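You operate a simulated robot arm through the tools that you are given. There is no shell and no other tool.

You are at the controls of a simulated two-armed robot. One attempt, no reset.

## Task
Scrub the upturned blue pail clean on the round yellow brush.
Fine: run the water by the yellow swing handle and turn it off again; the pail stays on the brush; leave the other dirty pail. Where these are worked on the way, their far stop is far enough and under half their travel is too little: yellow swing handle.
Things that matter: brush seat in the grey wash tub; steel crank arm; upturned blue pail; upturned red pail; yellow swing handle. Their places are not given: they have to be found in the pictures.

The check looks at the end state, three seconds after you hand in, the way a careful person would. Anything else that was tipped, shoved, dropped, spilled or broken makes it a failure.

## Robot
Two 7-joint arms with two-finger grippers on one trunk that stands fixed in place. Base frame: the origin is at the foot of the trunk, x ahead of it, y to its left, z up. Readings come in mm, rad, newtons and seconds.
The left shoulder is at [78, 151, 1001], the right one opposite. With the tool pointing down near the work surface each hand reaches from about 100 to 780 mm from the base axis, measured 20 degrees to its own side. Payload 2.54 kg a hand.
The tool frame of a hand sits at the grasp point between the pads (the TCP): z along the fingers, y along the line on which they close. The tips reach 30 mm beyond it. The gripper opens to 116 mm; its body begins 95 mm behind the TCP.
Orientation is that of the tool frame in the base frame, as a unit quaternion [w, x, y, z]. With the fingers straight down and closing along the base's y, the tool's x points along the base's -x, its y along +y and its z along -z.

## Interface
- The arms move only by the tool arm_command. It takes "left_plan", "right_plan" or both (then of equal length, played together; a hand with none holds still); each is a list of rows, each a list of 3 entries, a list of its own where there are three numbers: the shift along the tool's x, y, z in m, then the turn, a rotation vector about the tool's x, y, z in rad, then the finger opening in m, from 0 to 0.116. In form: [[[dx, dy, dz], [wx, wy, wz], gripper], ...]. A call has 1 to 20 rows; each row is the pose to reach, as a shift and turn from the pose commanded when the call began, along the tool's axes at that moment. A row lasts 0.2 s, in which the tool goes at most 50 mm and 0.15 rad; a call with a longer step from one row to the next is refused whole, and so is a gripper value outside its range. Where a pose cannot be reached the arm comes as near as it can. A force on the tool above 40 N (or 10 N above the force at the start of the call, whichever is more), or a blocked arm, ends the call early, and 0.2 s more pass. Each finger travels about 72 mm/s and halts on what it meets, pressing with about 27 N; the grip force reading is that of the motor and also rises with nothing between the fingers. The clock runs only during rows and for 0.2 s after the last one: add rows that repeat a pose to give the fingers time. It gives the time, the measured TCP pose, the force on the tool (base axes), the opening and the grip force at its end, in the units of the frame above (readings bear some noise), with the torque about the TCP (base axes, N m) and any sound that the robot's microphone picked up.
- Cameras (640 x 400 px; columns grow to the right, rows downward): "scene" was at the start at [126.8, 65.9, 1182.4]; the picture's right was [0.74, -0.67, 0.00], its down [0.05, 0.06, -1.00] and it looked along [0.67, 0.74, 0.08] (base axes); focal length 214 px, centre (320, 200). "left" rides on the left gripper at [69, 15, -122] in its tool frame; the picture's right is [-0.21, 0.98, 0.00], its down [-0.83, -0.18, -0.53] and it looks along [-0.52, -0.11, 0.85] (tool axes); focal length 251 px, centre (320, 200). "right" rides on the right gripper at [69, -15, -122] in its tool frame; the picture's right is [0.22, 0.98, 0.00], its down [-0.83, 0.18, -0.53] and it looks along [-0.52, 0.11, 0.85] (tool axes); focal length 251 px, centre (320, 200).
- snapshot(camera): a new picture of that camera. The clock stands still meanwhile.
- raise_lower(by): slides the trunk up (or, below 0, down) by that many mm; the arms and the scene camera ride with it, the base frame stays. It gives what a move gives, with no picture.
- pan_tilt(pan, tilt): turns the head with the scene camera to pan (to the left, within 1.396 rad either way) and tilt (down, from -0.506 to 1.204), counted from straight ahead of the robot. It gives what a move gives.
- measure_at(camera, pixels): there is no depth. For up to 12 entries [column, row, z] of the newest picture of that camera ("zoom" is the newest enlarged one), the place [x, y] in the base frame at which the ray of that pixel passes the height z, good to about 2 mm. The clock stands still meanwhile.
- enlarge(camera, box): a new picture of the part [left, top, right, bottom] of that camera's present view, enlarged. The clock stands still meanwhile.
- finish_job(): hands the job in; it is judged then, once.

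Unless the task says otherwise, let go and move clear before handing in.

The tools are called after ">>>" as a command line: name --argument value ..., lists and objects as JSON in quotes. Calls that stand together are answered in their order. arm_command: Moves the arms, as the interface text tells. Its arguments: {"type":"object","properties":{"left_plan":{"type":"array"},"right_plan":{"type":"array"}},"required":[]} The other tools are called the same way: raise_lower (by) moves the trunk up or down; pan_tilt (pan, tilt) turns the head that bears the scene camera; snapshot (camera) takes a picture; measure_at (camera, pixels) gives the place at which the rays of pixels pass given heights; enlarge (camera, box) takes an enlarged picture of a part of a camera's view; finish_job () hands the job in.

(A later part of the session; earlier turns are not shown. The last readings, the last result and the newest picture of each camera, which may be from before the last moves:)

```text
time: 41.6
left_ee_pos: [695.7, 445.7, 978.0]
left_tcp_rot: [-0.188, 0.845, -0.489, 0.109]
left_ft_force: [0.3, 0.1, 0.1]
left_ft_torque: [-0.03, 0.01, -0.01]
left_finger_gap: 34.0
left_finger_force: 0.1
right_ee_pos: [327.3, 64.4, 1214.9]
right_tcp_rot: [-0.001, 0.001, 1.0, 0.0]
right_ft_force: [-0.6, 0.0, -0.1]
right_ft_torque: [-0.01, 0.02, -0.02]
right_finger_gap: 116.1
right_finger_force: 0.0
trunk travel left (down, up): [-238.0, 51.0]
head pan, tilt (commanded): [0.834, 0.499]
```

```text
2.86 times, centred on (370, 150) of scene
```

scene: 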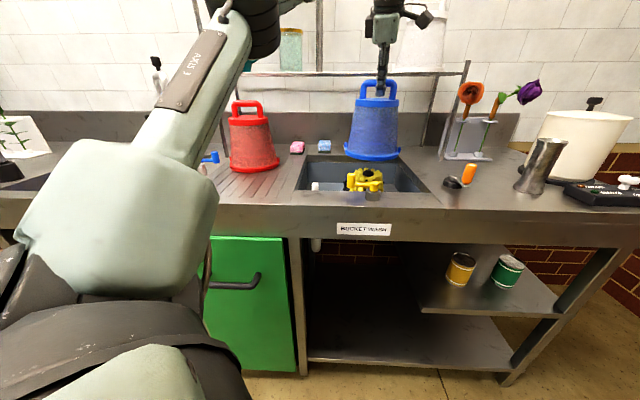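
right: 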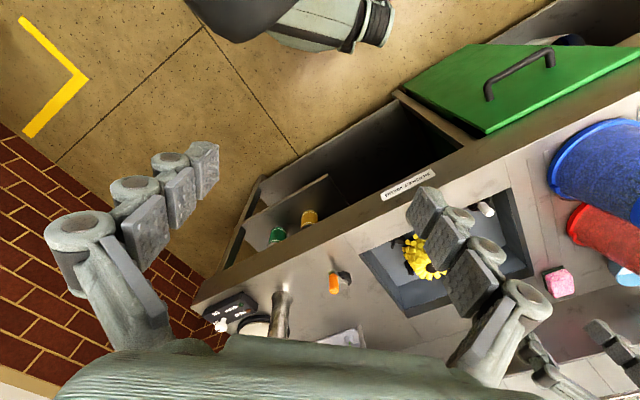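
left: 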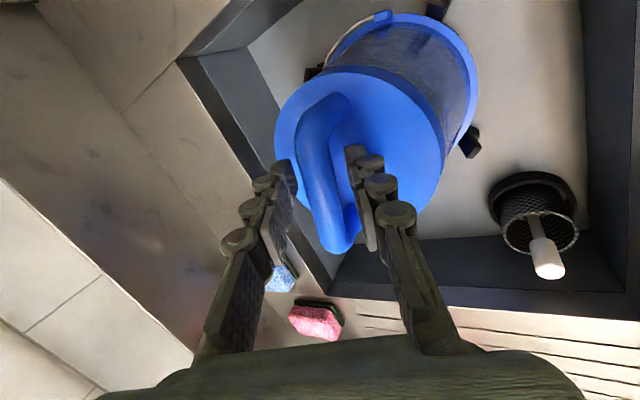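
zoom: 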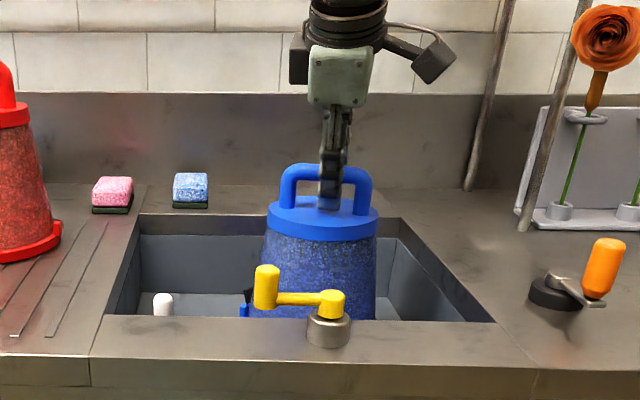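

The pail stands on the brush seat with the fingers free. I'll withdraw the hand straight back along its axis and check that the pail stays put.

>>> arm_command --left_plan '[[[0, 0, -0.01], [0, 0, 0], 0.034], [[0, 0, -0.03], [0, 0, 0], 0.036], [[0, 0, -0.055], [0, 0, 0], 0.05], [[0, 0, -0.085], [0, 0, 0], 0.06], [[0, 0, -0.11], [0, 0, 0], 0.06], [[0, 0, -0.12], [0, 0, 0], 0.06]]'

>>> snapshot --camera "left"

>>> enlarge --camera "scene" --box '[310, 80, 430, 220]'

```text
time: 43.0
left_ee_pos: [652.2, 419.6, 1087.6]
left_tcp_rot: [-0.187, 0.845, -0.49, 0.108]
left_ft_force: [0.6, 0.4, -0.2]
left_ft_torque: [-0.01, 0.01, -0.02]
left_finger_gap: 60.2
left_finger_force: 0.2
right_ee_pos: [327.3, 64.3, 1215.5]
right_tcp_rot: [0.0, 0.0, 1.0, 0.001]
right_ft_force: [0.1, -0.7, 0.5]
right_ft_torque: [-0.02, 0.0, -0.02]
right_finger_gap: 115.7
right_finger_force: 0.0
trunk travel left (down, up): [-238.0, 51.0]
head pan, tilt (commanded): [0.834, 0.499]
```

```text
taken
```

left: 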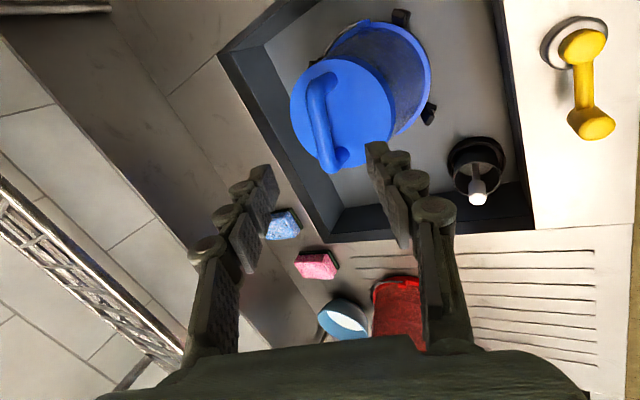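

```text
2.86 times, centred on (370, 150) of scene
```

zoom: 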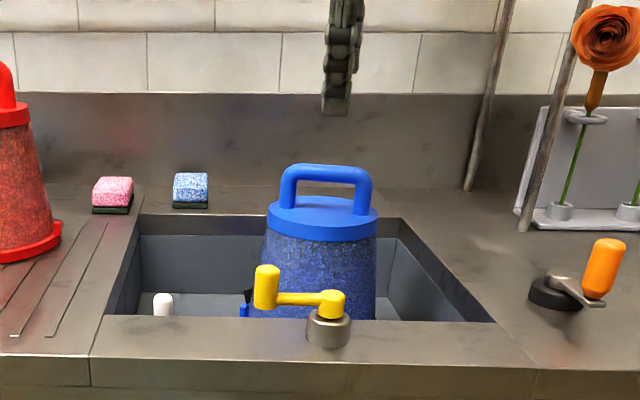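

>>> enlarge --camera "left" --box '[270, 0, 460, 190]'

>>> enlarge --camera "left" --box '[520, 0, 640, 150]'

>>> enlarge --camera "scene" --box '[340, 155, 420, 215]'

```text
2.11 times, centred on (365, 95) of left
```

zoom: 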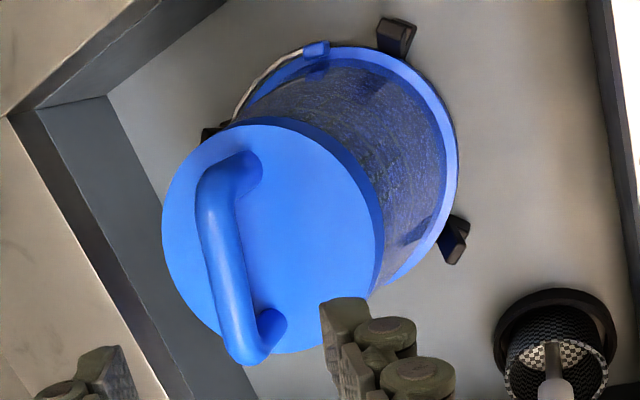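

```text
2.67 times, centred on (580, 75) of left
```

zoom: 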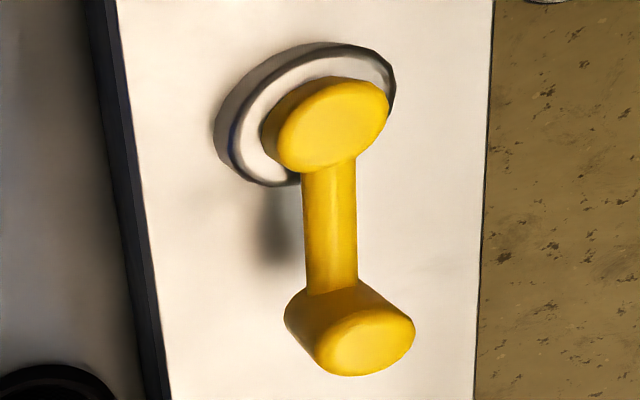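

```text
6.67 times, centred on (380, 185) of scene
```

zoom: 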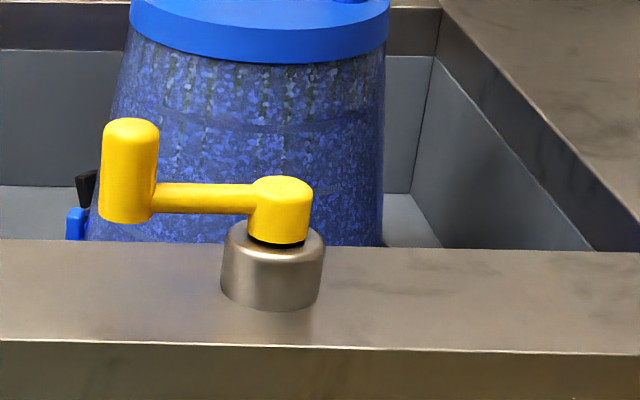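

The pail is seated inside the posts. Next is the yellow lever: its pivot is at left pixel (584,47) and its knob at (597,129). I'll triangulate its height and position.

>>> measure_at --camera "left" --pixels '[[584, 46, 940], [584, 46, 920], [584, 46, 900], [597, 129, 960], [597, 129, 940], [597, 129, 920], [588, 111, 920], [588, 111, 900]]'

>>> measure_at --camera "scene" --pixels '[[374.3, 183.2, 940], [374.3, 183.2, 920], [374.3, 183.2, 900], [351.5, 174.2, 960], [351.5, 174.2, 940], [351.5, 174.2, 920], [350.8, 187.3, 920], [350.8, 187.3, 900], [372.5, 198.5, 884]]'

```text
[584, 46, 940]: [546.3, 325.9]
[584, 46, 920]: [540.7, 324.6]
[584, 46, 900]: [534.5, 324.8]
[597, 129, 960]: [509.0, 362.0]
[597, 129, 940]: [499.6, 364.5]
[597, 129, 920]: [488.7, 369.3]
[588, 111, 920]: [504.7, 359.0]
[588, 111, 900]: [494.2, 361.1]
```

```text
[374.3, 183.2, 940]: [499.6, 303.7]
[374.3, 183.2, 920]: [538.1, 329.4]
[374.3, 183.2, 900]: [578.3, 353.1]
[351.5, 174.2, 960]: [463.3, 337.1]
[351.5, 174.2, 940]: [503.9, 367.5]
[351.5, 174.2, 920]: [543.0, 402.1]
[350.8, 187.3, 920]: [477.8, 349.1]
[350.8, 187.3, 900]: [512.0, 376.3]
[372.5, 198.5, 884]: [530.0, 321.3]
```

The lever pivots at about (540,325.5) with a 55 mm arm. Its upright knob is at (501,365), spanning z 906–941. I'll bring the left hand, closed and vertical, to the robot side of the knob and hover first.

>>> arm_command --left_plan '[[[-0.002, 0.031, -0.0075], [-0.071, 0.019, 0.086], 0.04], [[-0.0035, 0.062, -0.015], [-0.142, 0.038, 0.172], 0.02], [[-0.005, 0.093, -0.0225], [-0.213, 0.057, 0.258], 0.0], [[-0.007, 0.124, -0.03], [-0.284, 0.076, 0.343], 0.0], [[-0.0085, 0.155, -0.0375], [-0.355, 0.095, 0.43], 0.0], [[-0.0103, 0.1855, -0.045], [-0.426, 0.114, 0.515], 0.0], [[-0.0103, 0.1855, -0.045], [-0.426, 0.114, 0.515], 0.0]]'

>>> snapshot --camera "left"

>>> snapshot --camera "scene"

```text
time: 44.6
left_ee_pos: [484.1, 335.1, 1048.2]
left_tcp_rot: [0.0, -0.706, 0.708, 0.0]
left_ft_force: [0.2, 0.2, 0.0]
left_ft_torque: [0.02, 0.01, 0.01]
left_finger_gap: 0.0
left_finger_force: 26.5
right_ee_pos: [327.2, 63.4, 1215.8]
right_tcp_rot: [0.001, 0.001, 1.0, 0.002]
right_ft_force: [0.4, -0.3, 0.3]
right_ft_torque: [-0.02, -0.02, -0.03]
right_finger_gap: 116.0
right_finger_force: 0.1
trunk travel left (down, up): [-238.0, 51.0]
head pan, tilt (commanded): [0.834, 0.499]
```

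```text
taken
```

left: 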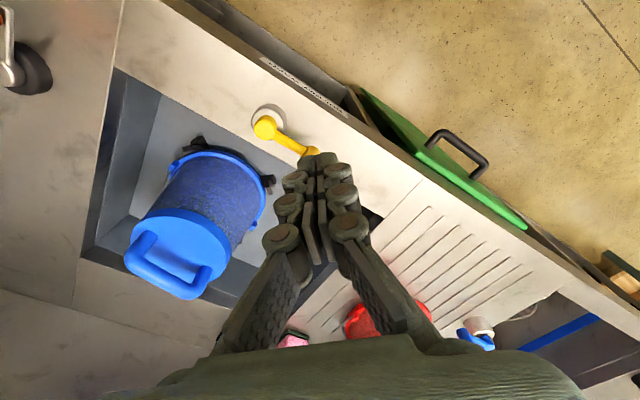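

```text
taken
```

scene: 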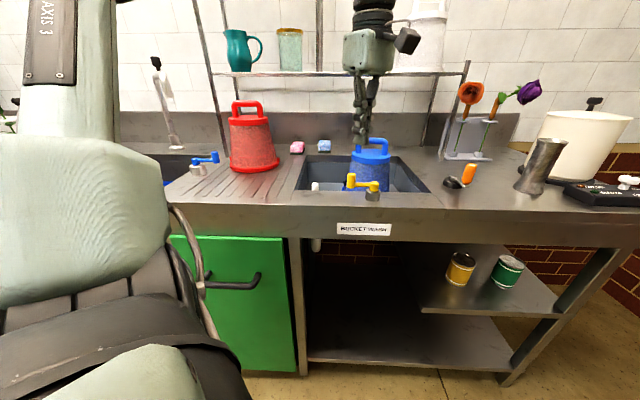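

The closed fingertips hover beside the knob (left pixel (310,150)). I'll descend to put the tips at about z 910.

>>> arm_command --left_plan '[[[0, 0, 0.03], [0, 0, 0], 0.0], [[0, 0, 0.06], [0, 0, 0], 0.0], [[0, 0, 0.09], [0, 0, 0], 0.0], [[0, 0, 0.108], [0, 0, 0], 0.0], [[0, 0, 0.108], [0, 0, 0], 0.0]]'

>>> snapshot --camera "left"

>>> enlarge --camera "scene" --box '[310, 130, 430, 220]'

```text
time: 45.8
left_ee_pos: [484.5, 335.6, 938.7]
left_tcp_rot: [0.0, -0.707, 0.708, 0.0]
left_ft_force: [-0.1, -0.1, 0.4]
left_ft_torque: [-0.01, 0.0, 0.02]
left_finger_gap: 0.0
left_finger_force: 26.9
right_ee_pos: [327.4, 64.3, 1215.3]
right_tcp_rot: [0.001, 0.0, 1.0, 0.001]
right_ft_force: [0.2, 0.1, -0.2]
right_ft_torque: [0.01, 0.03, 0.0]
right_finger_gap: 115.9
right_finger_force: 0.1
trunk travel left (down, up): [-238.0, 51.0]
head pan, tilt (commanded): [0.834, 0.499]
```

```text
taken
```

left: 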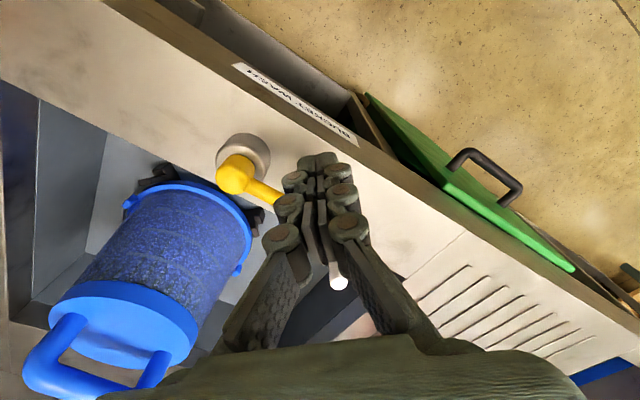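

```text
4.44 times, centred on (370, 175) of scene
```

zoom: 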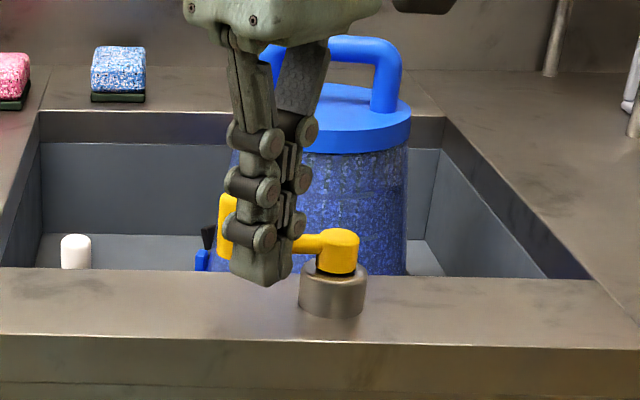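

The fingertips are just in front of the knob. I'll push it gently toward the tub along its arc by about 10° and see whether it yields.

>>> arm_command --left_plan '[[[-0.0045, -0.0016, 0], [0, 0, 0], 0.0], [[-0.0087, -0.0033, 0], [0, 0, 0], 0.0], [[-0.0122, -0.0048, 0], [0, 0, 0], 0.0], [[-0.0157, -0.0064, 0], [0, 0, 0], 0.0], [[-0.0186, -0.008, 0], [0, 0, 0], 0.0], [[-0.0214, -0.0099, 0], [0, 0, 0], 0.0]]'

>>> enlarge --camera "scene" --box '[310, 130, 430, 220]'

>>> snapshot --camera "left"

```text
time: 47.0
left_ee_pos: [488.0, 345.4, 940.8]
left_tcp_rot: [-0.008, -0.704, 0.711, -0.003]
left_ft_force: [-3.8, -13.7, 2.5]
left_ft_torque: [-0.23, -0.02, -0.14]
left_finger_gap: 0.0
left_finger_force: 27.4
right_ee_pos: [326.2, 64.1, 1215.8]
right_tcp_rot: [0.0, -0.001, 1.0, 0.0]
right_ft_force: [0.8, 0.0, -0.3]
right_ft_torque: [-0.04, 0.02, 0.01]
right_finger_gap: 116.0
right_finger_force: 0.1
trunk travel left (down, up): [-238.0, 51.0]
head pan, tilt (commanded): [0.834, 0.499]
stopped in row 5 (left hand): the force on the tool passed its limit at 43 N (the readings are from after the stop); the commanded pose is now the measured one
```

```text
4.44 times, centred on (370, 175) of scene
```

zoom: 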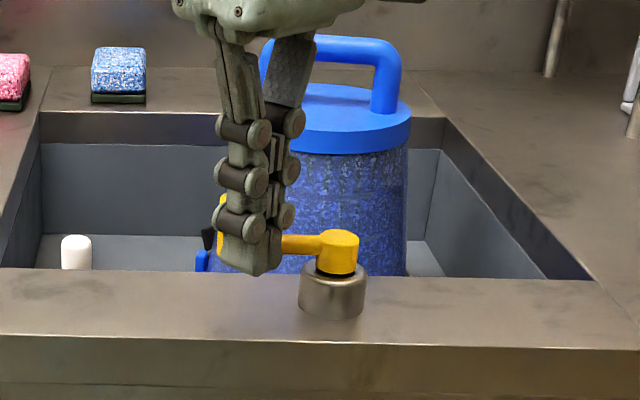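

```text
taken
```

left: 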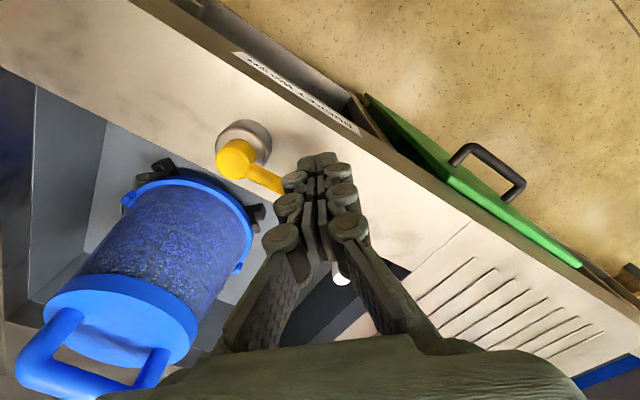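

The lever blocked at 43 N without moving, so that side is its off stop and it must swing toward me instead. I'll lift over the knob and come down on its tub side.

>>> arm_command --left_plan '[[[0.012, 0.004, 0], [0, 0, 0], 0.0], [[0.012, 0.004, -0.035], [0, 0, 0], 0.0], [[0.012, 0.004, -0.065], [0, 0, 0], 0.0], [[-0.012, -0.015, -0.065], [0, 0, 0], 0.0], [[-0.0386, -0.04, -0.065], [0, 0, 0], 0.0], [[-0.0386, -0.04, -0.03], [0, 0, 0], 0.0], [[-0.0386, -0.04, 0.001], [0, 0, 0], 0.0], [[-0.0386, -0.04, 0.001], [0, 0, 0], 0.0]]'

>>> enlarge --camera "scene" --box '[310, 130, 430, 220]'

>>> snapshot --camera "left"

```text
time: 48.8
left_ee_pos: [529.6, 387.2, 937.0]
left_tcp_rot: [-0.008, -0.704, 0.71, -0.002]
left_ft_force: [-0.4, 0.7, -0.3]
left_ft_torque: [0.0, 0.01, -0.01]
left_finger_gap: 0.0
left_finger_force: 27.2
right_ee_pos: [327.2, 63.9, 1216.4]
right_tcp_rot: [-0.001, 0.001, 1.0, 0.001]
right_ft_force: [0.3, -0.2, 0.0]
right_ft_torque: [0.01, 0.0, 0.0]
right_finger_gap: 116.1
right_finger_force: 0.0
trunk travel left (down, up): [-238.0, 51.0]
head pan, tilt (commanded): [0.834, 0.499]
```

```text
4.44 times, centred on (370, 175) of scene
```

zoom: 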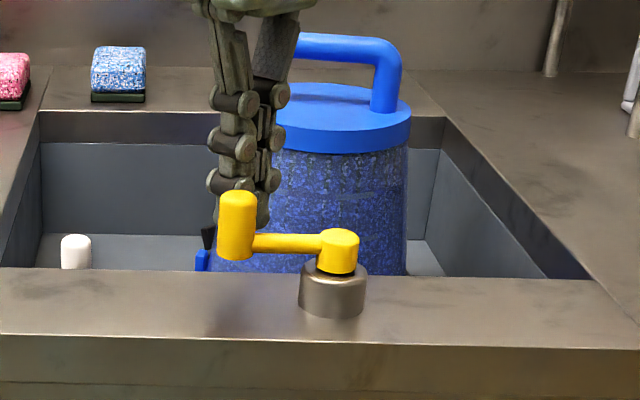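

```text
taken
```

left: 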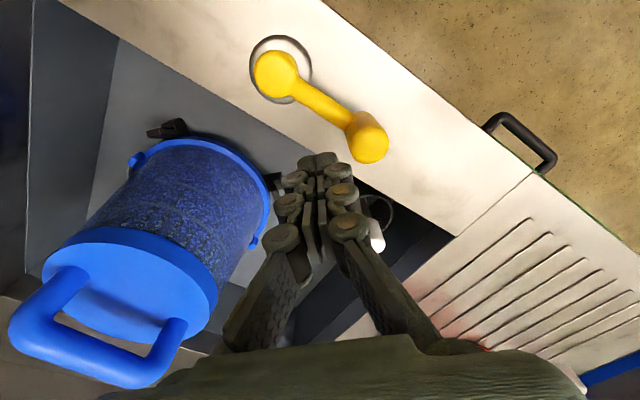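

>>> enlarge --camera "left" --box '[230, 20, 410, 180]'

>>> measure_at --camera "left" --pixels '[[272, 76, 919], [272, 76, 919], [272, 76, 919], [371, 146, 941], [371, 146, 941], [371, 146, 941]]'

```text
2.50 times, centred on (320, 100) of left
```

zoom: 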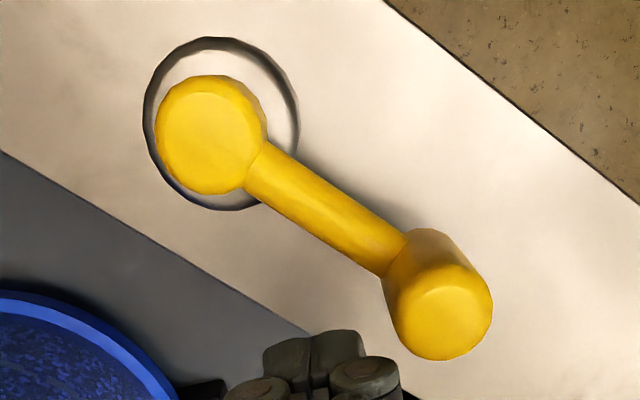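

```text
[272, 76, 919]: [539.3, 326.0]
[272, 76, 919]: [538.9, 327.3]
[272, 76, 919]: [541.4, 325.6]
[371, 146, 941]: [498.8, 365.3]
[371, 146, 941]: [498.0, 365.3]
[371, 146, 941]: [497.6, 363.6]
```

The lever hasn't moved (knob still at about (499,365)). I'll now push it from the tub side toward me along its arc.

>>> arm_command --left_plan '[[[0.0061, 0.0044, 0], [0, 0, 0], 0.0], [[0.0076, 0.0091, 0], [0, 0, 0], 0.0], [[0.0095, 0.0137, 0], [0, 0, 0], 0.0], [[0.0118, 0.0181, 0], [0, 0, 0], 0.0], [[0.0145, 0.0223, 0], [0, 0, 0], 0.0]]'

>>> enlarge --camera "scene" --box '[310, 130, 430, 220]'

>>> snapshot --camera "left"

```text
time: 50.0
left_ee_pos: [506.9, 372.6, 937.5]
left_tcp_rot: [-0.007, -0.705, 0.709, -0.001]
left_ft_force: [0.2, 0.4, -0.5]
left_ft_torque: [-0.02, 0.0, -0.01]
left_finger_gap: 0.0
left_finger_force: 26.7
right_ee_pos: [327.4, 66.0, 1216.4]
right_tcp_rot: [-0.001, -0.001, 1.0, 0.001]
right_ft_force: [-0.1, 1.0, -0.7]
right_ft_torque: [-0.01, 0.01, 0.01]
right_finger_gap: 115.9
right_finger_force: 0.0
trunk travel left (down, up): [-238.0, 51.0]
head pan, tilt (commanded): [0.834, 0.499]
```

```text
4.44 times, centred on (370, 175) of scene
```

zoom: 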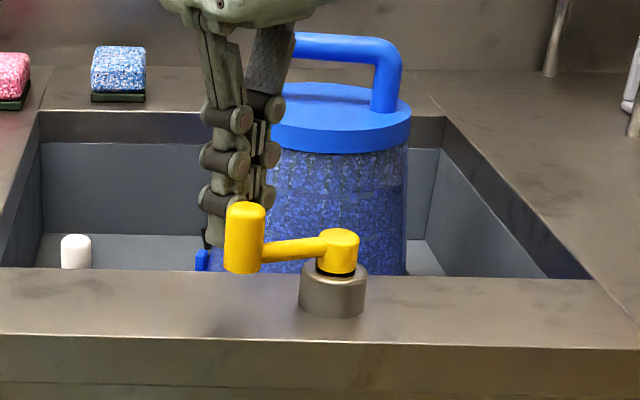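

```text
taken
```

left: 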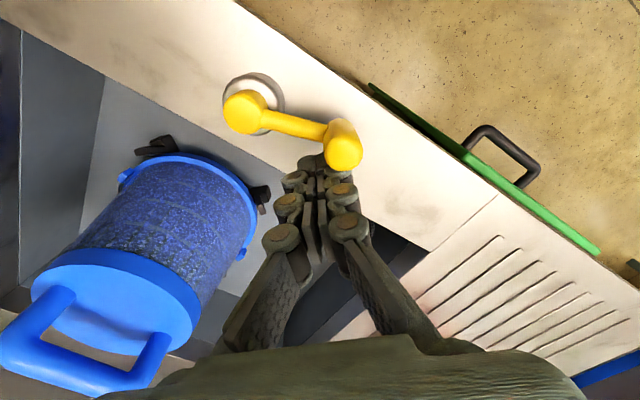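

The lever swings freely this way. I'll continue along the arc in larger steps.

>>> arm_command --left_plan '[[[0.0049, 0.0058, 0], [0, 0, 0], 0.0], [[0.0107, 0.0112, 0], [0, 0, 0], 0.0], [[0.0172, 0.0158, 0], [0, 0, 0], 0.0], [[0.0243, 0.0194, 0], [0, 0, 0], 0.0], [[0.0318, 0.022, 0], [0, 0, 0], 0.0], [[0.0397, 0.0235, 0], [0, 0, 0], 0.0]]'

>>> enlarge --camera "scene" --box '[310, 130, 430, 220]'

>>> snapshot --camera "left"

```text
time: 51.4
left_ee_pos: [483.1, 332.1, 938.4]
left_tcp_rot: [-0.007, -0.705, 0.709, -0.001]
left_ft_force: [0.6, 0.9, 0.9]
left_ft_torque: [0.0, -0.03, 0.04]
left_finger_gap: 0.0
left_finger_force: 26.0
right_ee_pos: [327.1, 64.2, 1215.1]
right_tcp_rot: [0.0, 0.001, 1.0, 0.001]
right_ft_force: [-0.8, 0.0, 0.4]
right_ft_torque: [0.02, 0.02, 0.02]
right_finger_gap: 116.4
right_finger_force: 0.1
trunk travel left (down, up): [-238.0, 51.0]
head pan, tilt (commanded): [0.834, 0.499]
```

```text
4.44 times, centred on (370, 175) of scene
```

zoom: 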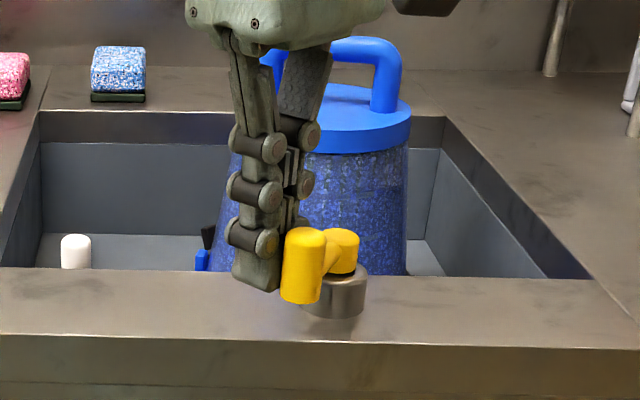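

```text
taken
```

left: 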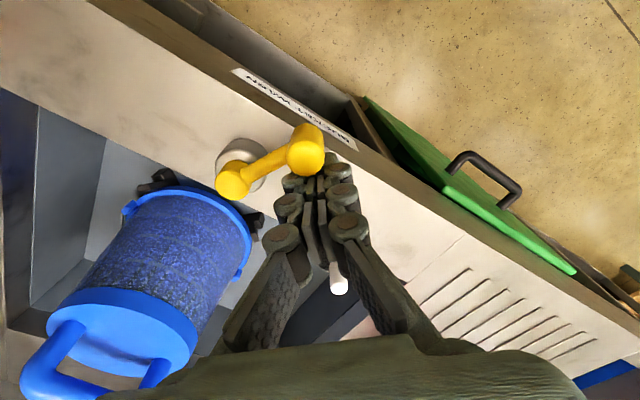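

The lever has swung about 65° with no resistance. I'll keep pushing until it meets its far stop.

>>> arm_command --left_plan '[[[0.0071, 0.0001, 0], [0, 0, 0], 0.0], [[0.015, -0.0006, 0], [0, 0, 0], 0.0], [[0.0228, -0.0024, 0], [0, 0, 0], 0.0], [[0.0302, -0.0052, 0], [0, 0, 0], 0.0], [[0.0371, -0.0091, 0], [0, 0, 0], 0.0], [[0.0435, -0.0139, 0], [0, 0, 0], 0.0]]'

>>> enlarge --camera "scene" --box '[310, 130, 430, 220]'

>>> snapshot --camera "left"

```text
time: 52.3
left_ee_pos: [485.2, 315.1, 938.4]
left_tcp_rot: [0.003, 0.708, -0.706, -0.009]
left_ft_force: [-7.7, 18.9, 5.3]
left_ft_torque: [0.24, 0.07, 0.1]
left_finger_gap: 0.0
left_finger_force: 26.8
right_ee_pos: [325.6, 64.2, 1216.1]
right_tcp_rot: [0.001, 0.0, 1.0, 0.001]
right_ft_force: [0.5, -0.4, 0.2]
right_ft_torque: [0.04, 0.04, -0.03]
right_finger_gap: 116.2
right_finger_force: 0.1
trunk travel left (down, up): [-238.0, 51.0]
head pan, tilt (commanded): [0.834, 0.499]
stopped in row 4 (left hand): the force on the tool passed its limit at 47 N (the readings are from after the stop); the commanded pose is now the measured one
```

```text
4.44 times, centred on (370, 175) of scene
```

zoom: 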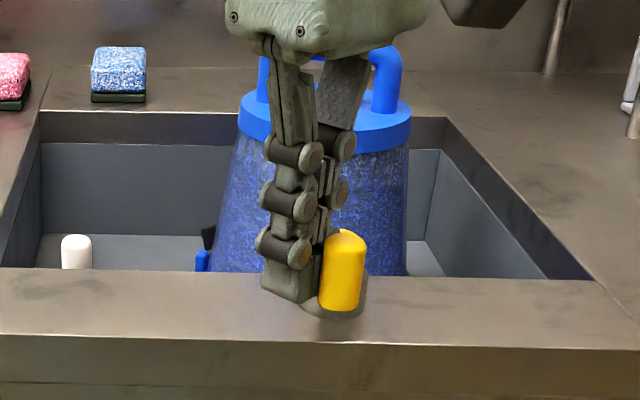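

```text
taken
```

left: 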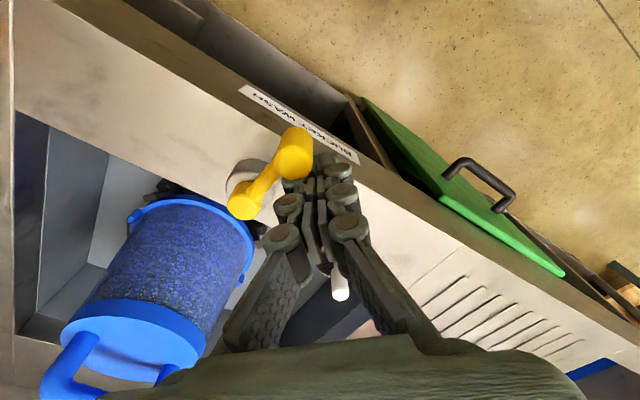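

The lever hit its far stop at 47 N, about 90° from where it started. I'll back the fingers off the way they came, rise, and look for running water.

>>> arm_command --left_plan '[[[-0.012, 0.001, 0], [0, 0, 0], 0.0], [[-0.02, 0.002, -0.01], [0, 0, 0], 0.0], [[-0.02, 0.002, -0.05], [0, 0, 0], 0.0], [[-0.02, 0.002, -0.09], [0, 0, 0], 0.0], [[-0.02, 0.002, -0.12], [0, 0, 0], 0.0]]'

>>> enlarge --camera "scene" --box '[290, 110, 430, 220]'

>>> snapshot --camera "left"

```text
time: 53.5
left_ee_pos: [485.6, 331.2, 1059.3]
left_tcp_rot: [-0.003, -0.706, 0.708, 0.007]
left_ft_force: [-0.8, 0.5, 0.6]
left_ft_torque: [-0.01, -0.02, -0.01]
left_finger_gap: 0.0
left_finger_force: 27.0
right_ee_pos: [327.6, 64.5, 1214.7]
right_tcp_rot: [0.0, -0.001, 1.0, 0.001]
right_ft_force: [0.3, 0.0, -0.3]
right_ft_torque: [-0.02, 0.01, 0.04]
right_finger_gap: 116.0
right_finger_force: 0.1
trunk travel left (down, up): [-238.0, 51.0]
head pan, tilt (commanded): [0.834, 0.499]
```

```text
3.64 times, centred on (360, 165) of scene
```

zoom: 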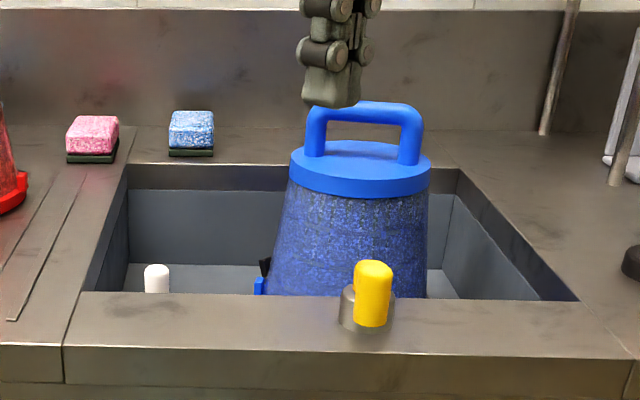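

```text
taken
```

left: 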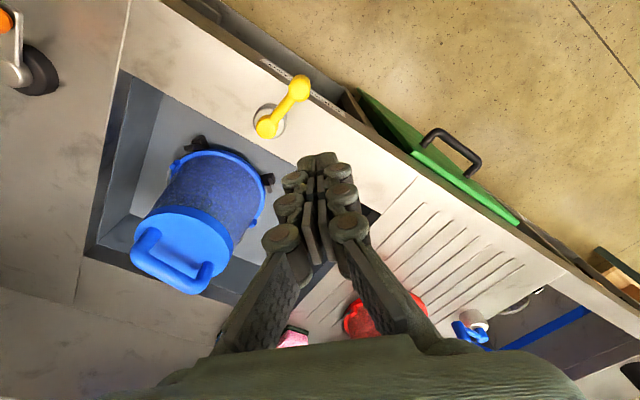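

The lever now stays pointing toward me, fully open, and the pail is undisturbed. Next I'll yaw the left hand and bring its camera over the crank to measure it.

>>> arm_command --left_plan '[[[0.008, -0.007, -0.01], [0, 0, 0.14], 0.0], [[0.016, -0.015, -0.02], [0, 0, 0.28], 0.0], [[0.024, -0.022, -0.03], [0, 0, 0.42], 0.0], [[0.032, -0.03, -0.04], [0, 0, 0.56], 0.0], [[0.04, -0.037, -0.04], [0, 0, 0.7], 0.0], [[0.048, -0.045, -0.04], [0, 0, 0.84], 0.0], [[0.056, -0.052, -0.04], [0, 0, 0.98], 0.0], [[0.064, -0.06, -0.04], [0, 0, 1.12], 0.02], [[0.072, -0.067, -0.04], [0, 0, 1.26], 0.04], [[0.081, -0.074, -0.04], [0, 0, 1.396], 0.06]]'

>>> snapshot --camera "left"

>>> snapshot --camera "scene"

```text
time: 55.7
left_ee_pos: [558.4, 251.4, 1096.7]
left_tcp_rot: [-0.008, -0.085, 0.996, 0.002]
left_ft_force: [-0.5, 0.6, 0.4]
left_ft_torque: [0.03, 0.0, 0.01]
left_finger_gap: 59.8
left_finger_force: 0.0
right_ee_pos: [327.9, 65.0, 1215.7]
right_tcp_rot: [0.0, -0.001, 1.0, 0.001]
right_ft_force: [-0.5, -0.3, -0.4]
right_ft_torque: [0.01, 0.02, -0.03]
right_finger_gap: 115.9
right_finger_force: 0.1
trunk travel left (down, up): [-238.0, 51.0]
head pan, tilt (commanded): [0.834, 0.499]
```

```text
taken
```

left: 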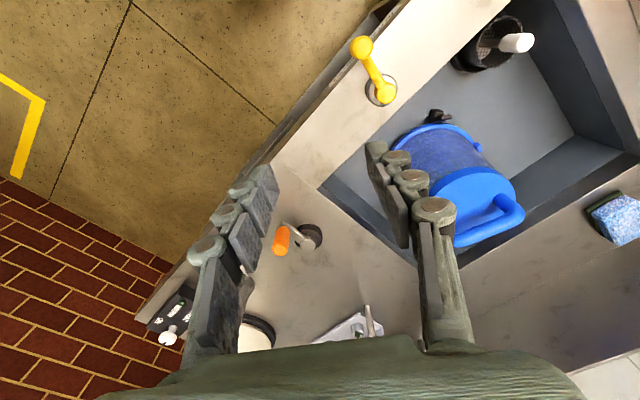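

```text
taken
```

scene: 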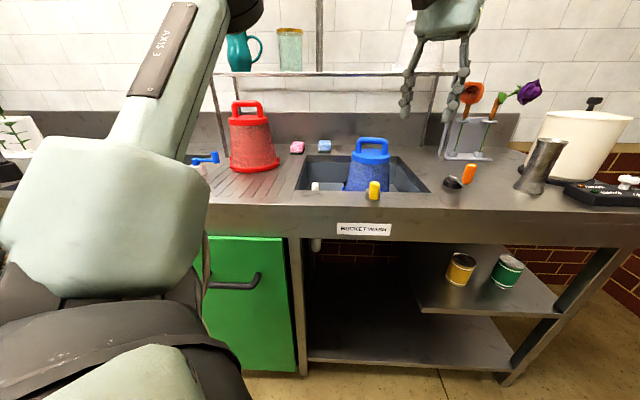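

>>> enlarge --camera "left" --box '[260, 210, 340, 265]'

>>> enlarge --camera "scene" --box '[430, 150, 500, 200]'

```text
7.27 times, centred on (300, 238) of left
```

zoom: 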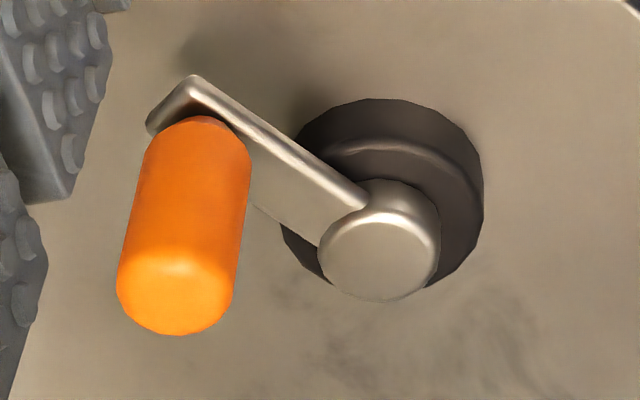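

```text
8.00 times, centred on (465, 175) of scene
```

zoom: 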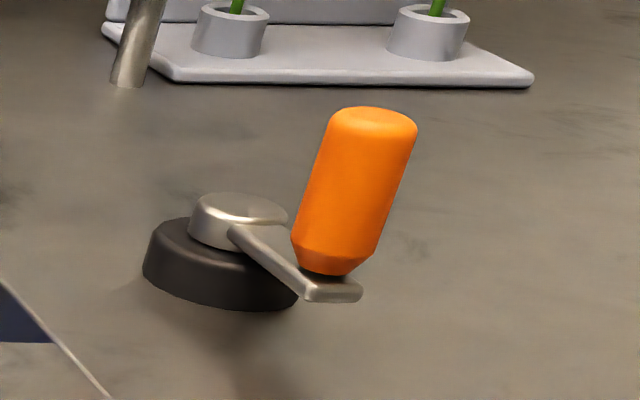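

>>> measure_at --camera "scene" --pixels '[[455, 176.3, 930], [455, 176.3, 915], [455, 176.3, 900], [471.5, 165.6, 980], [471.5, 165.6, 965], [471.5, 165.6, 950], [466, 183.5, 930], [466, 183.5, 915], [466, 183.5, 900]]'

>>> measure_at --camera "left" --pixels '[[307.2, 245.6, 930], [307.2, 245.6, 915], [307.2, 245.6, 900], [280.1, 251.8, 980], [280.1, 251.8, 965], [280.1, 251.8, 950], [282.8, 227.7, 930], [282.8, 227.7, 915], [282.8, 227.7, 900], [308.9, 236.6, 890]]'

```text
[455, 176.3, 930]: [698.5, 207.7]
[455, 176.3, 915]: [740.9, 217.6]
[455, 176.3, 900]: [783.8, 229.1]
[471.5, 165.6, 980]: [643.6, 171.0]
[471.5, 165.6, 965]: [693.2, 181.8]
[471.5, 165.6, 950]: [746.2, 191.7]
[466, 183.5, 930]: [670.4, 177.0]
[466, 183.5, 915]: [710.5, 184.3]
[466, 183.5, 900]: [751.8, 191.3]
```

```text
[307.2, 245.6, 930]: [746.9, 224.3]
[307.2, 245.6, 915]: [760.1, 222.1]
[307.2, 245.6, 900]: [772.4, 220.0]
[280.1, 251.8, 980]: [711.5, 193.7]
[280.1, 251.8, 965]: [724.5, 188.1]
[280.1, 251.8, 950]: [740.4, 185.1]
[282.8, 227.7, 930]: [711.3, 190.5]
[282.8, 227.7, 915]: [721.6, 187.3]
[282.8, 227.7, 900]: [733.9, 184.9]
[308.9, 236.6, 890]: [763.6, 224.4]
```

From two cameras, the crank hub is at about (767,222.5) and its upright orange grip at about (737,188), z 909–952, so the crank radius is about 46 mm. I'll push the grip around with closed fingers, hand tilted 30° for reach. First I'll hover on the near side of the circle.

>>> arm_command --left_plan '[[[-0.025, -0.01, 0.01], [0.003, -0.087, 0.011], 0.04], [[-0.05, -0.021, 0.025], [0.006, -0.174, 0.022], 0.02], [[-0.078, -0.032, 0.042], [0.009, -0.262, 0.032], 0.0], [[-0.104, -0.043, 0.058], [0.012, -0.349, 0.043], 0.0], [[-0.13, -0.054, 0.073], [0.014, -0.436, 0.054], 0.0], [[-0.155, -0.0637, 0.0867], [0.0173, -0.5233, 0.0645], 0.0], [[-0.155, -0.0637, 0.0867], [0.0173, -0.5233, 0.0645], 0.0]]'

>>> snapshot --camera "left"

>>> snapshot --camera "scene"

```text
time: 57.3
left_ee_pos: [722.0, 213.8, 1007.0]
left_tcp_rot: [0.253, -0.051, 0.966, 0.016]
left_ft_force: [0.0, -0.6, -0.1]
left_ft_torque: [0.01, 0.01, 0.0]
left_finger_gap: 0.0
left_finger_force: 27.0
right_ee_pos: [326.5, 63.6, 1215.3]
right_tcp_rot: [0.0, 0.0, 1.0, 0.001]
right_ft_force: [0.4, -0.3, 0.1]
right_ft_torque: [0.01, -0.01, 0.02]
right_finger_gap: 115.6
right_finger_force: 0.1
trunk travel left (down, up): [-238.0, 51.0]
head pan, tilt (commanded): [0.834, 0.499]
```

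```text
taken
```

left: 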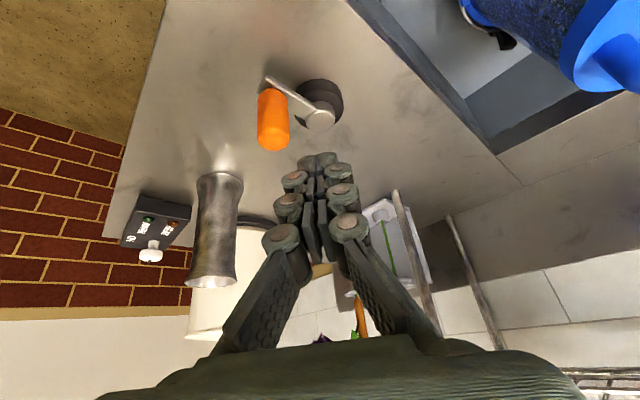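

```text
taken
```

scene: 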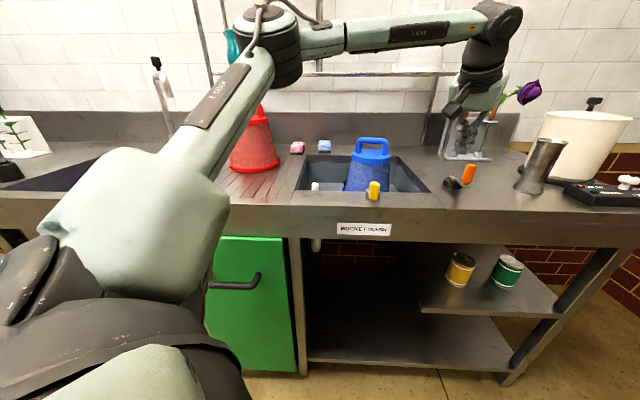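

>>> enlarge --camera "left" --box '[230, 60, 380, 170]'

>>> enlarge --camera "scene" --box '[420, 90, 560, 210]'

```text
3.64 times, centred on (305, 115) of left
```

zoom: 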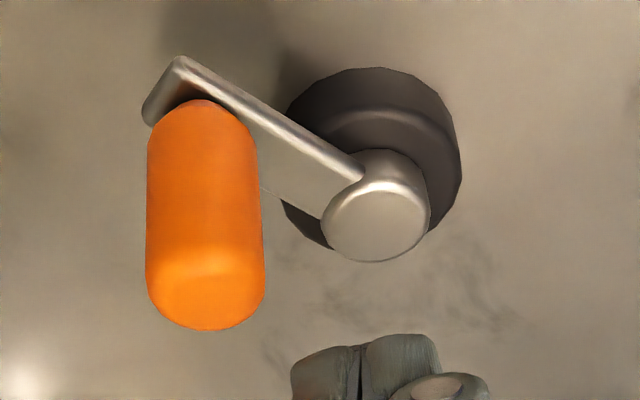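

```text
3.33 times, centred on (490, 150) of scene
```

zoom: 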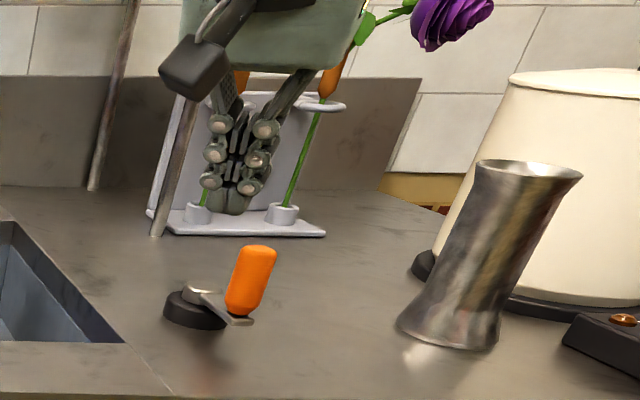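

>>> measure_at --camera "left" --pixels '[[319.8, 121, 906], [319.8, 121, 906], [319.8, 121, 906], [273.4, 139.7, 952], [273.4, 139.7, 952], [273.4, 139.7, 952], [280, 90, 909], [280, 90, 909]]'

>>> measure_at --camera "scene" --pixels '[[525, 192, 884], [452, 168, 884], [500, 167, 884], [587, 152, 884]]'

```text
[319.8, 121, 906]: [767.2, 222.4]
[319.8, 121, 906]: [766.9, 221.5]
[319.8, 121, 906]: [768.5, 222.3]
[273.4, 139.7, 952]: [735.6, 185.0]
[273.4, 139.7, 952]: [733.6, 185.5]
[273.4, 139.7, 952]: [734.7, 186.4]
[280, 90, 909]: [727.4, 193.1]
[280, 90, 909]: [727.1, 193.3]
```

```text
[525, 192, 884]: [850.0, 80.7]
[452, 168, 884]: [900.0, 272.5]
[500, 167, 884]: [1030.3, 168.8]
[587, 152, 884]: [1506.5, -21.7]
```

The refined crank geometry is hub (767.5,222), grip axis (735,186.5), radius 48 mm. I'll descend beside the grip on its near-left side.

>>> arm_command --left_plan '[[[0.0082, 0.0049, 0.0138], [0, 0, 0], 0.0], [[0.0163, 0.0049, 0.0275], [0, 0, 0], 0.0], [[0.0245, 0.0049, 0.0413], [0, 0, 0], 0.0], [[0.0327, 0.0049, 0.055], [0, 0, 0], 0.0], [[0.0327, 0.0049, 0.055], [0, 0, 0], 0.0]]'

>>> snapshot --camera "left"

>>> enlarge --camera "scene" --box '[420, 90, 560, 210]'

```text
time: 58.5
left_ee_pos: [719.3, 220.6, 943.0]
left_tcp_rot: [0.252, -0.051, 0.966, 0.015]
left_ft_force: [0.8, 0.2, -0.9]
left_ft_torque: [0.02, -0.03, 0.03]
left_finger_gap: 0.1
left_finger_force: 26.5
right_ee_pos: [328.4, 64.4, 1215.2]
right_tcp_rot: [0.0, 0.001, 1.0, 0.001]
right_ft_force: [-0.1, 0.3, -0.4]
right_ft_torque: [0.0, 0.0, 0.03]
right_finger_gap: 116.2
right_finger_force: 0.0
trunk travel left (down, up): [-238.0, 51.0]
head pan, tilt (commanded): [0.834, 0.499]
```

```text
taken
```

left: 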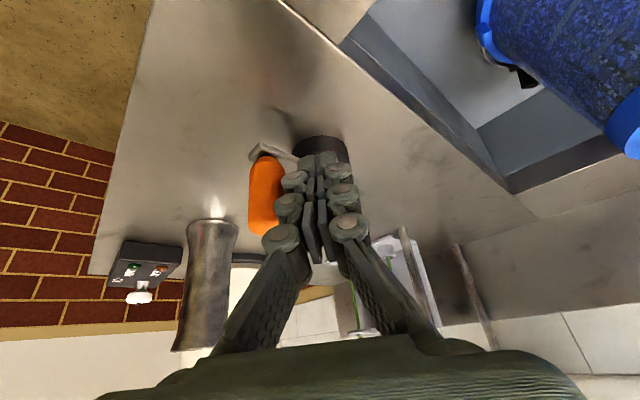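

```text
3.33 times, centred on (490, 150) of scene
```

zoom: 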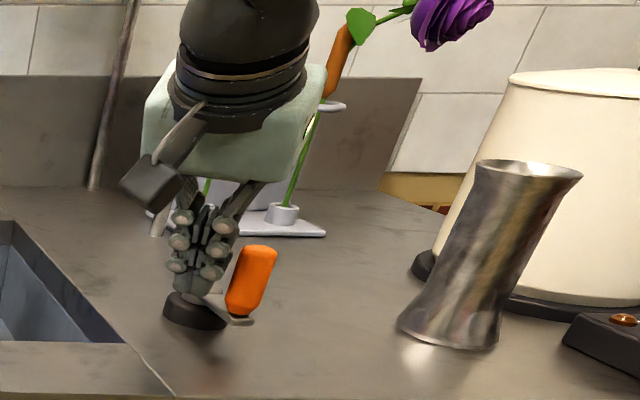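

The fingers are right beside the grip at left pixel (265,195). I'll push it counter-clockwise about 45° along its circle and watch the force.

>>> arm_command --left_plan '[[[0.006, -0.0068, -0.0034], [0, 0, 0], 0.0], [[0.0048, -0.0151, -0.0028], [0, 0, 0], 0.0], [[0.0025, -0.023, -0.0015], [0, 0, 0], 0.0], [[-0.0011, -0.0304, 0.0004], [0, 0, 0], 0.0], [[-0.0057, -0.0369, 0.003], [0, 0, 0], 0.0]]'

>>> snapshot --camera "left"

>>> enlarge --camera "scene" --box '[420, 90, 560, 210]'

```text
time: 59.7
left_ee_pos: [731.0, 184.6, 942.2]
left_tcp_rot: [0.251, -0.05, 0.967, 0.014]
left_ft_force: [0.2, 0.4, 0.1]
left_ft_torque: [-0.03, 0.01, 0.0]
left_finger_gap: 0.1
left_finger_force: 27.0
right_ee_pos: [327.7, 64.7, 1214.7]
right_tcp_rot: [0.0, 0.0, 1.0, 0.001]
right_ft_force: [0.0, -0.1, 0.3]
right_ft_torque: [-0.02, -0.02, 0.01]
right_finger_gap: 116.2
right_finger_force: 0.0
trunk travel left (down, up): [-238.0, 51.0]
head pan, tilt (commanded): [0.834, 0.499]
```

```text
taken
```

left: 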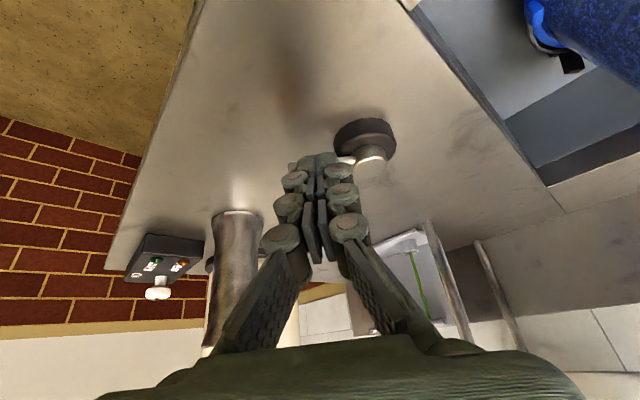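

```text
3.33 times, centred on (490, 150) of scene
```

zoom: 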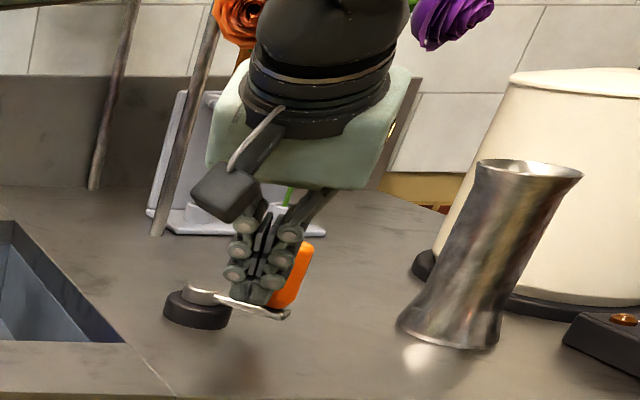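

The crank turns freely counter-clockwise. I'll carry on round the far side of the circle and check it stays in contact.

>>> arm_command --left_plan '[[[-0.0106, -0.0097, 0.0059], [0, 0, 0], 0.0], [[-0.0246, -0.0143, 0.0137], [0, 0, 0], 0.0], [[-0.0391, -0.0132, 0.0219], [0, 0, 0], 0.0], [[-0.0524, -0.0065, 0.0294], [0, 0, 0], 0.0], [[-0.0628, 0.0051, 0.0354], [0, 0, 0], 0.0], [[-0.0692, 0.0201, 0.039], [0, 0, 0], 0.0]]'

>>> snapshot --camera "left"

>>> enlarge --camera "scene" --box '[420, 90, 560, 210]'

```text
time: 61.1
left_ee_pos: [765.7, 232.1, 940.4]
left_tcp_rot: [0.252, -0.051, 0.966, 0.015]
left_ft_force: [0.0, 0.4, -1.1]
left_ft_torque: [0.02, -0.02, -0.04]
left_finger_gap: 0.3
left_finger_force: 26.9
left hand out of reach, approached as far as the arm can: row 1, 2, 3, 4, 5, 6
right_ee_pos: [326.6, 64.6, 1214.8]
right_tcp_rot: [-0.001, 0.0, 1.0, 0.001]
right_ft_force: [-0.5, -0.2, -0.6]
right_ft_torque: [0.01, 0.03, -0.04]
right_finger_gap: 116.1
right_finger_force: 0.0
trunk travel left (down, up): [-238.0, 51.0]
head pan, tilt (commanded): [0.834, 0.499]
```

```text
taken
```

left: 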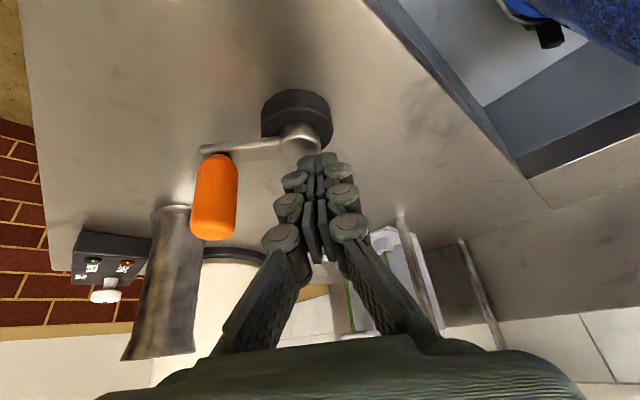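

```text
3.33 times, centred on (490, 150) of scene
```

zoom: 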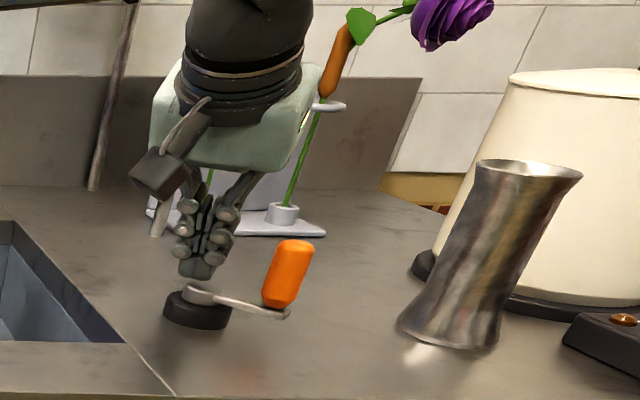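

The arm ran short of reach with this hand tilt: it stopped at (766,232) and slipped past the grip over the hub, though the crank did turn. I'll probe the reach in free air at z 990 with several tilts, using the per-row reach flags.

>>> arm_command --left_plan '[[[-0.0006, -0.0035, -0.028], [0, 0, 0], 0.0], [[-0.0013, -0.0069, -0.0567], [0, 0, 0], 0.0], [[-0.0273, -0.0101, -0.0421], [0, 0, 0], 0.0], [[-0.0273, -0.0101, -0.0421], [0, -0.14, 0], 0.0], [[-0.0273, -0.0101, -0.0421], [0, -0.27, 0], 0.0], [[-0.0533, -0.0133, -0.0275], [0, -0.27, 0], 0.0], [[-0.0707, -0.0155, -0.0178], [0, -0.27, 0], 0.0], [[-0.0707, -0.0155, -0.0178], [0, -0.4, 0], 0.0], [[-0.0707, -0.0155, -0.0178], [0, -0.4, 0], 0.0]]'

>>> snapshot --camera "scene"

```text
time: 63.1
left_ee_pos: [818.9, 222.9, 990.0]
left_tcp_rot: [0.44, -0.047, 0.897, 0.025]
left_ft_force: [-0.1, 0.1, 0.1]
left_ft_torque: [0.01, 0.01, -0.02]
left_finger_gap: 0.2
left_finger_force: 26.5
left hand out of reach, approached as far as the arm can: row 3, 7
right_ee_pos: [326.6, 64.8, 1215.6]
right_tcp_rot: [0.0, 0.0, 1.0, 0.001]
right_ft_force: [0.5, 0.3, -0.3]
right_ft_torque: [0.02, -0.03, -0.03]
right_finger_gap: 115.9
right_finger_force: 0.0
trunk travel left (down, up): [-238.0, 51.0]
head pan, tilt (commanded): [0.834, 0.499]
```

```text
taken
```

scene: 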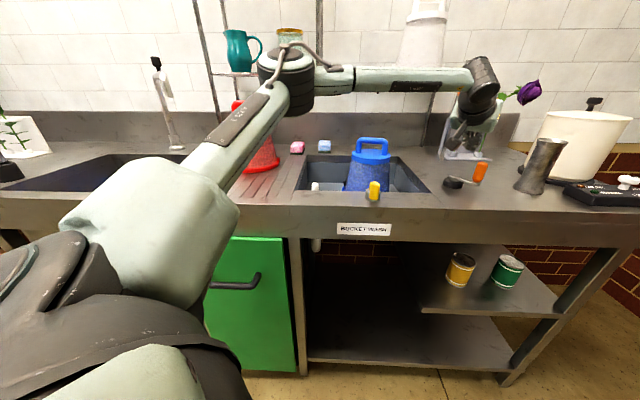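

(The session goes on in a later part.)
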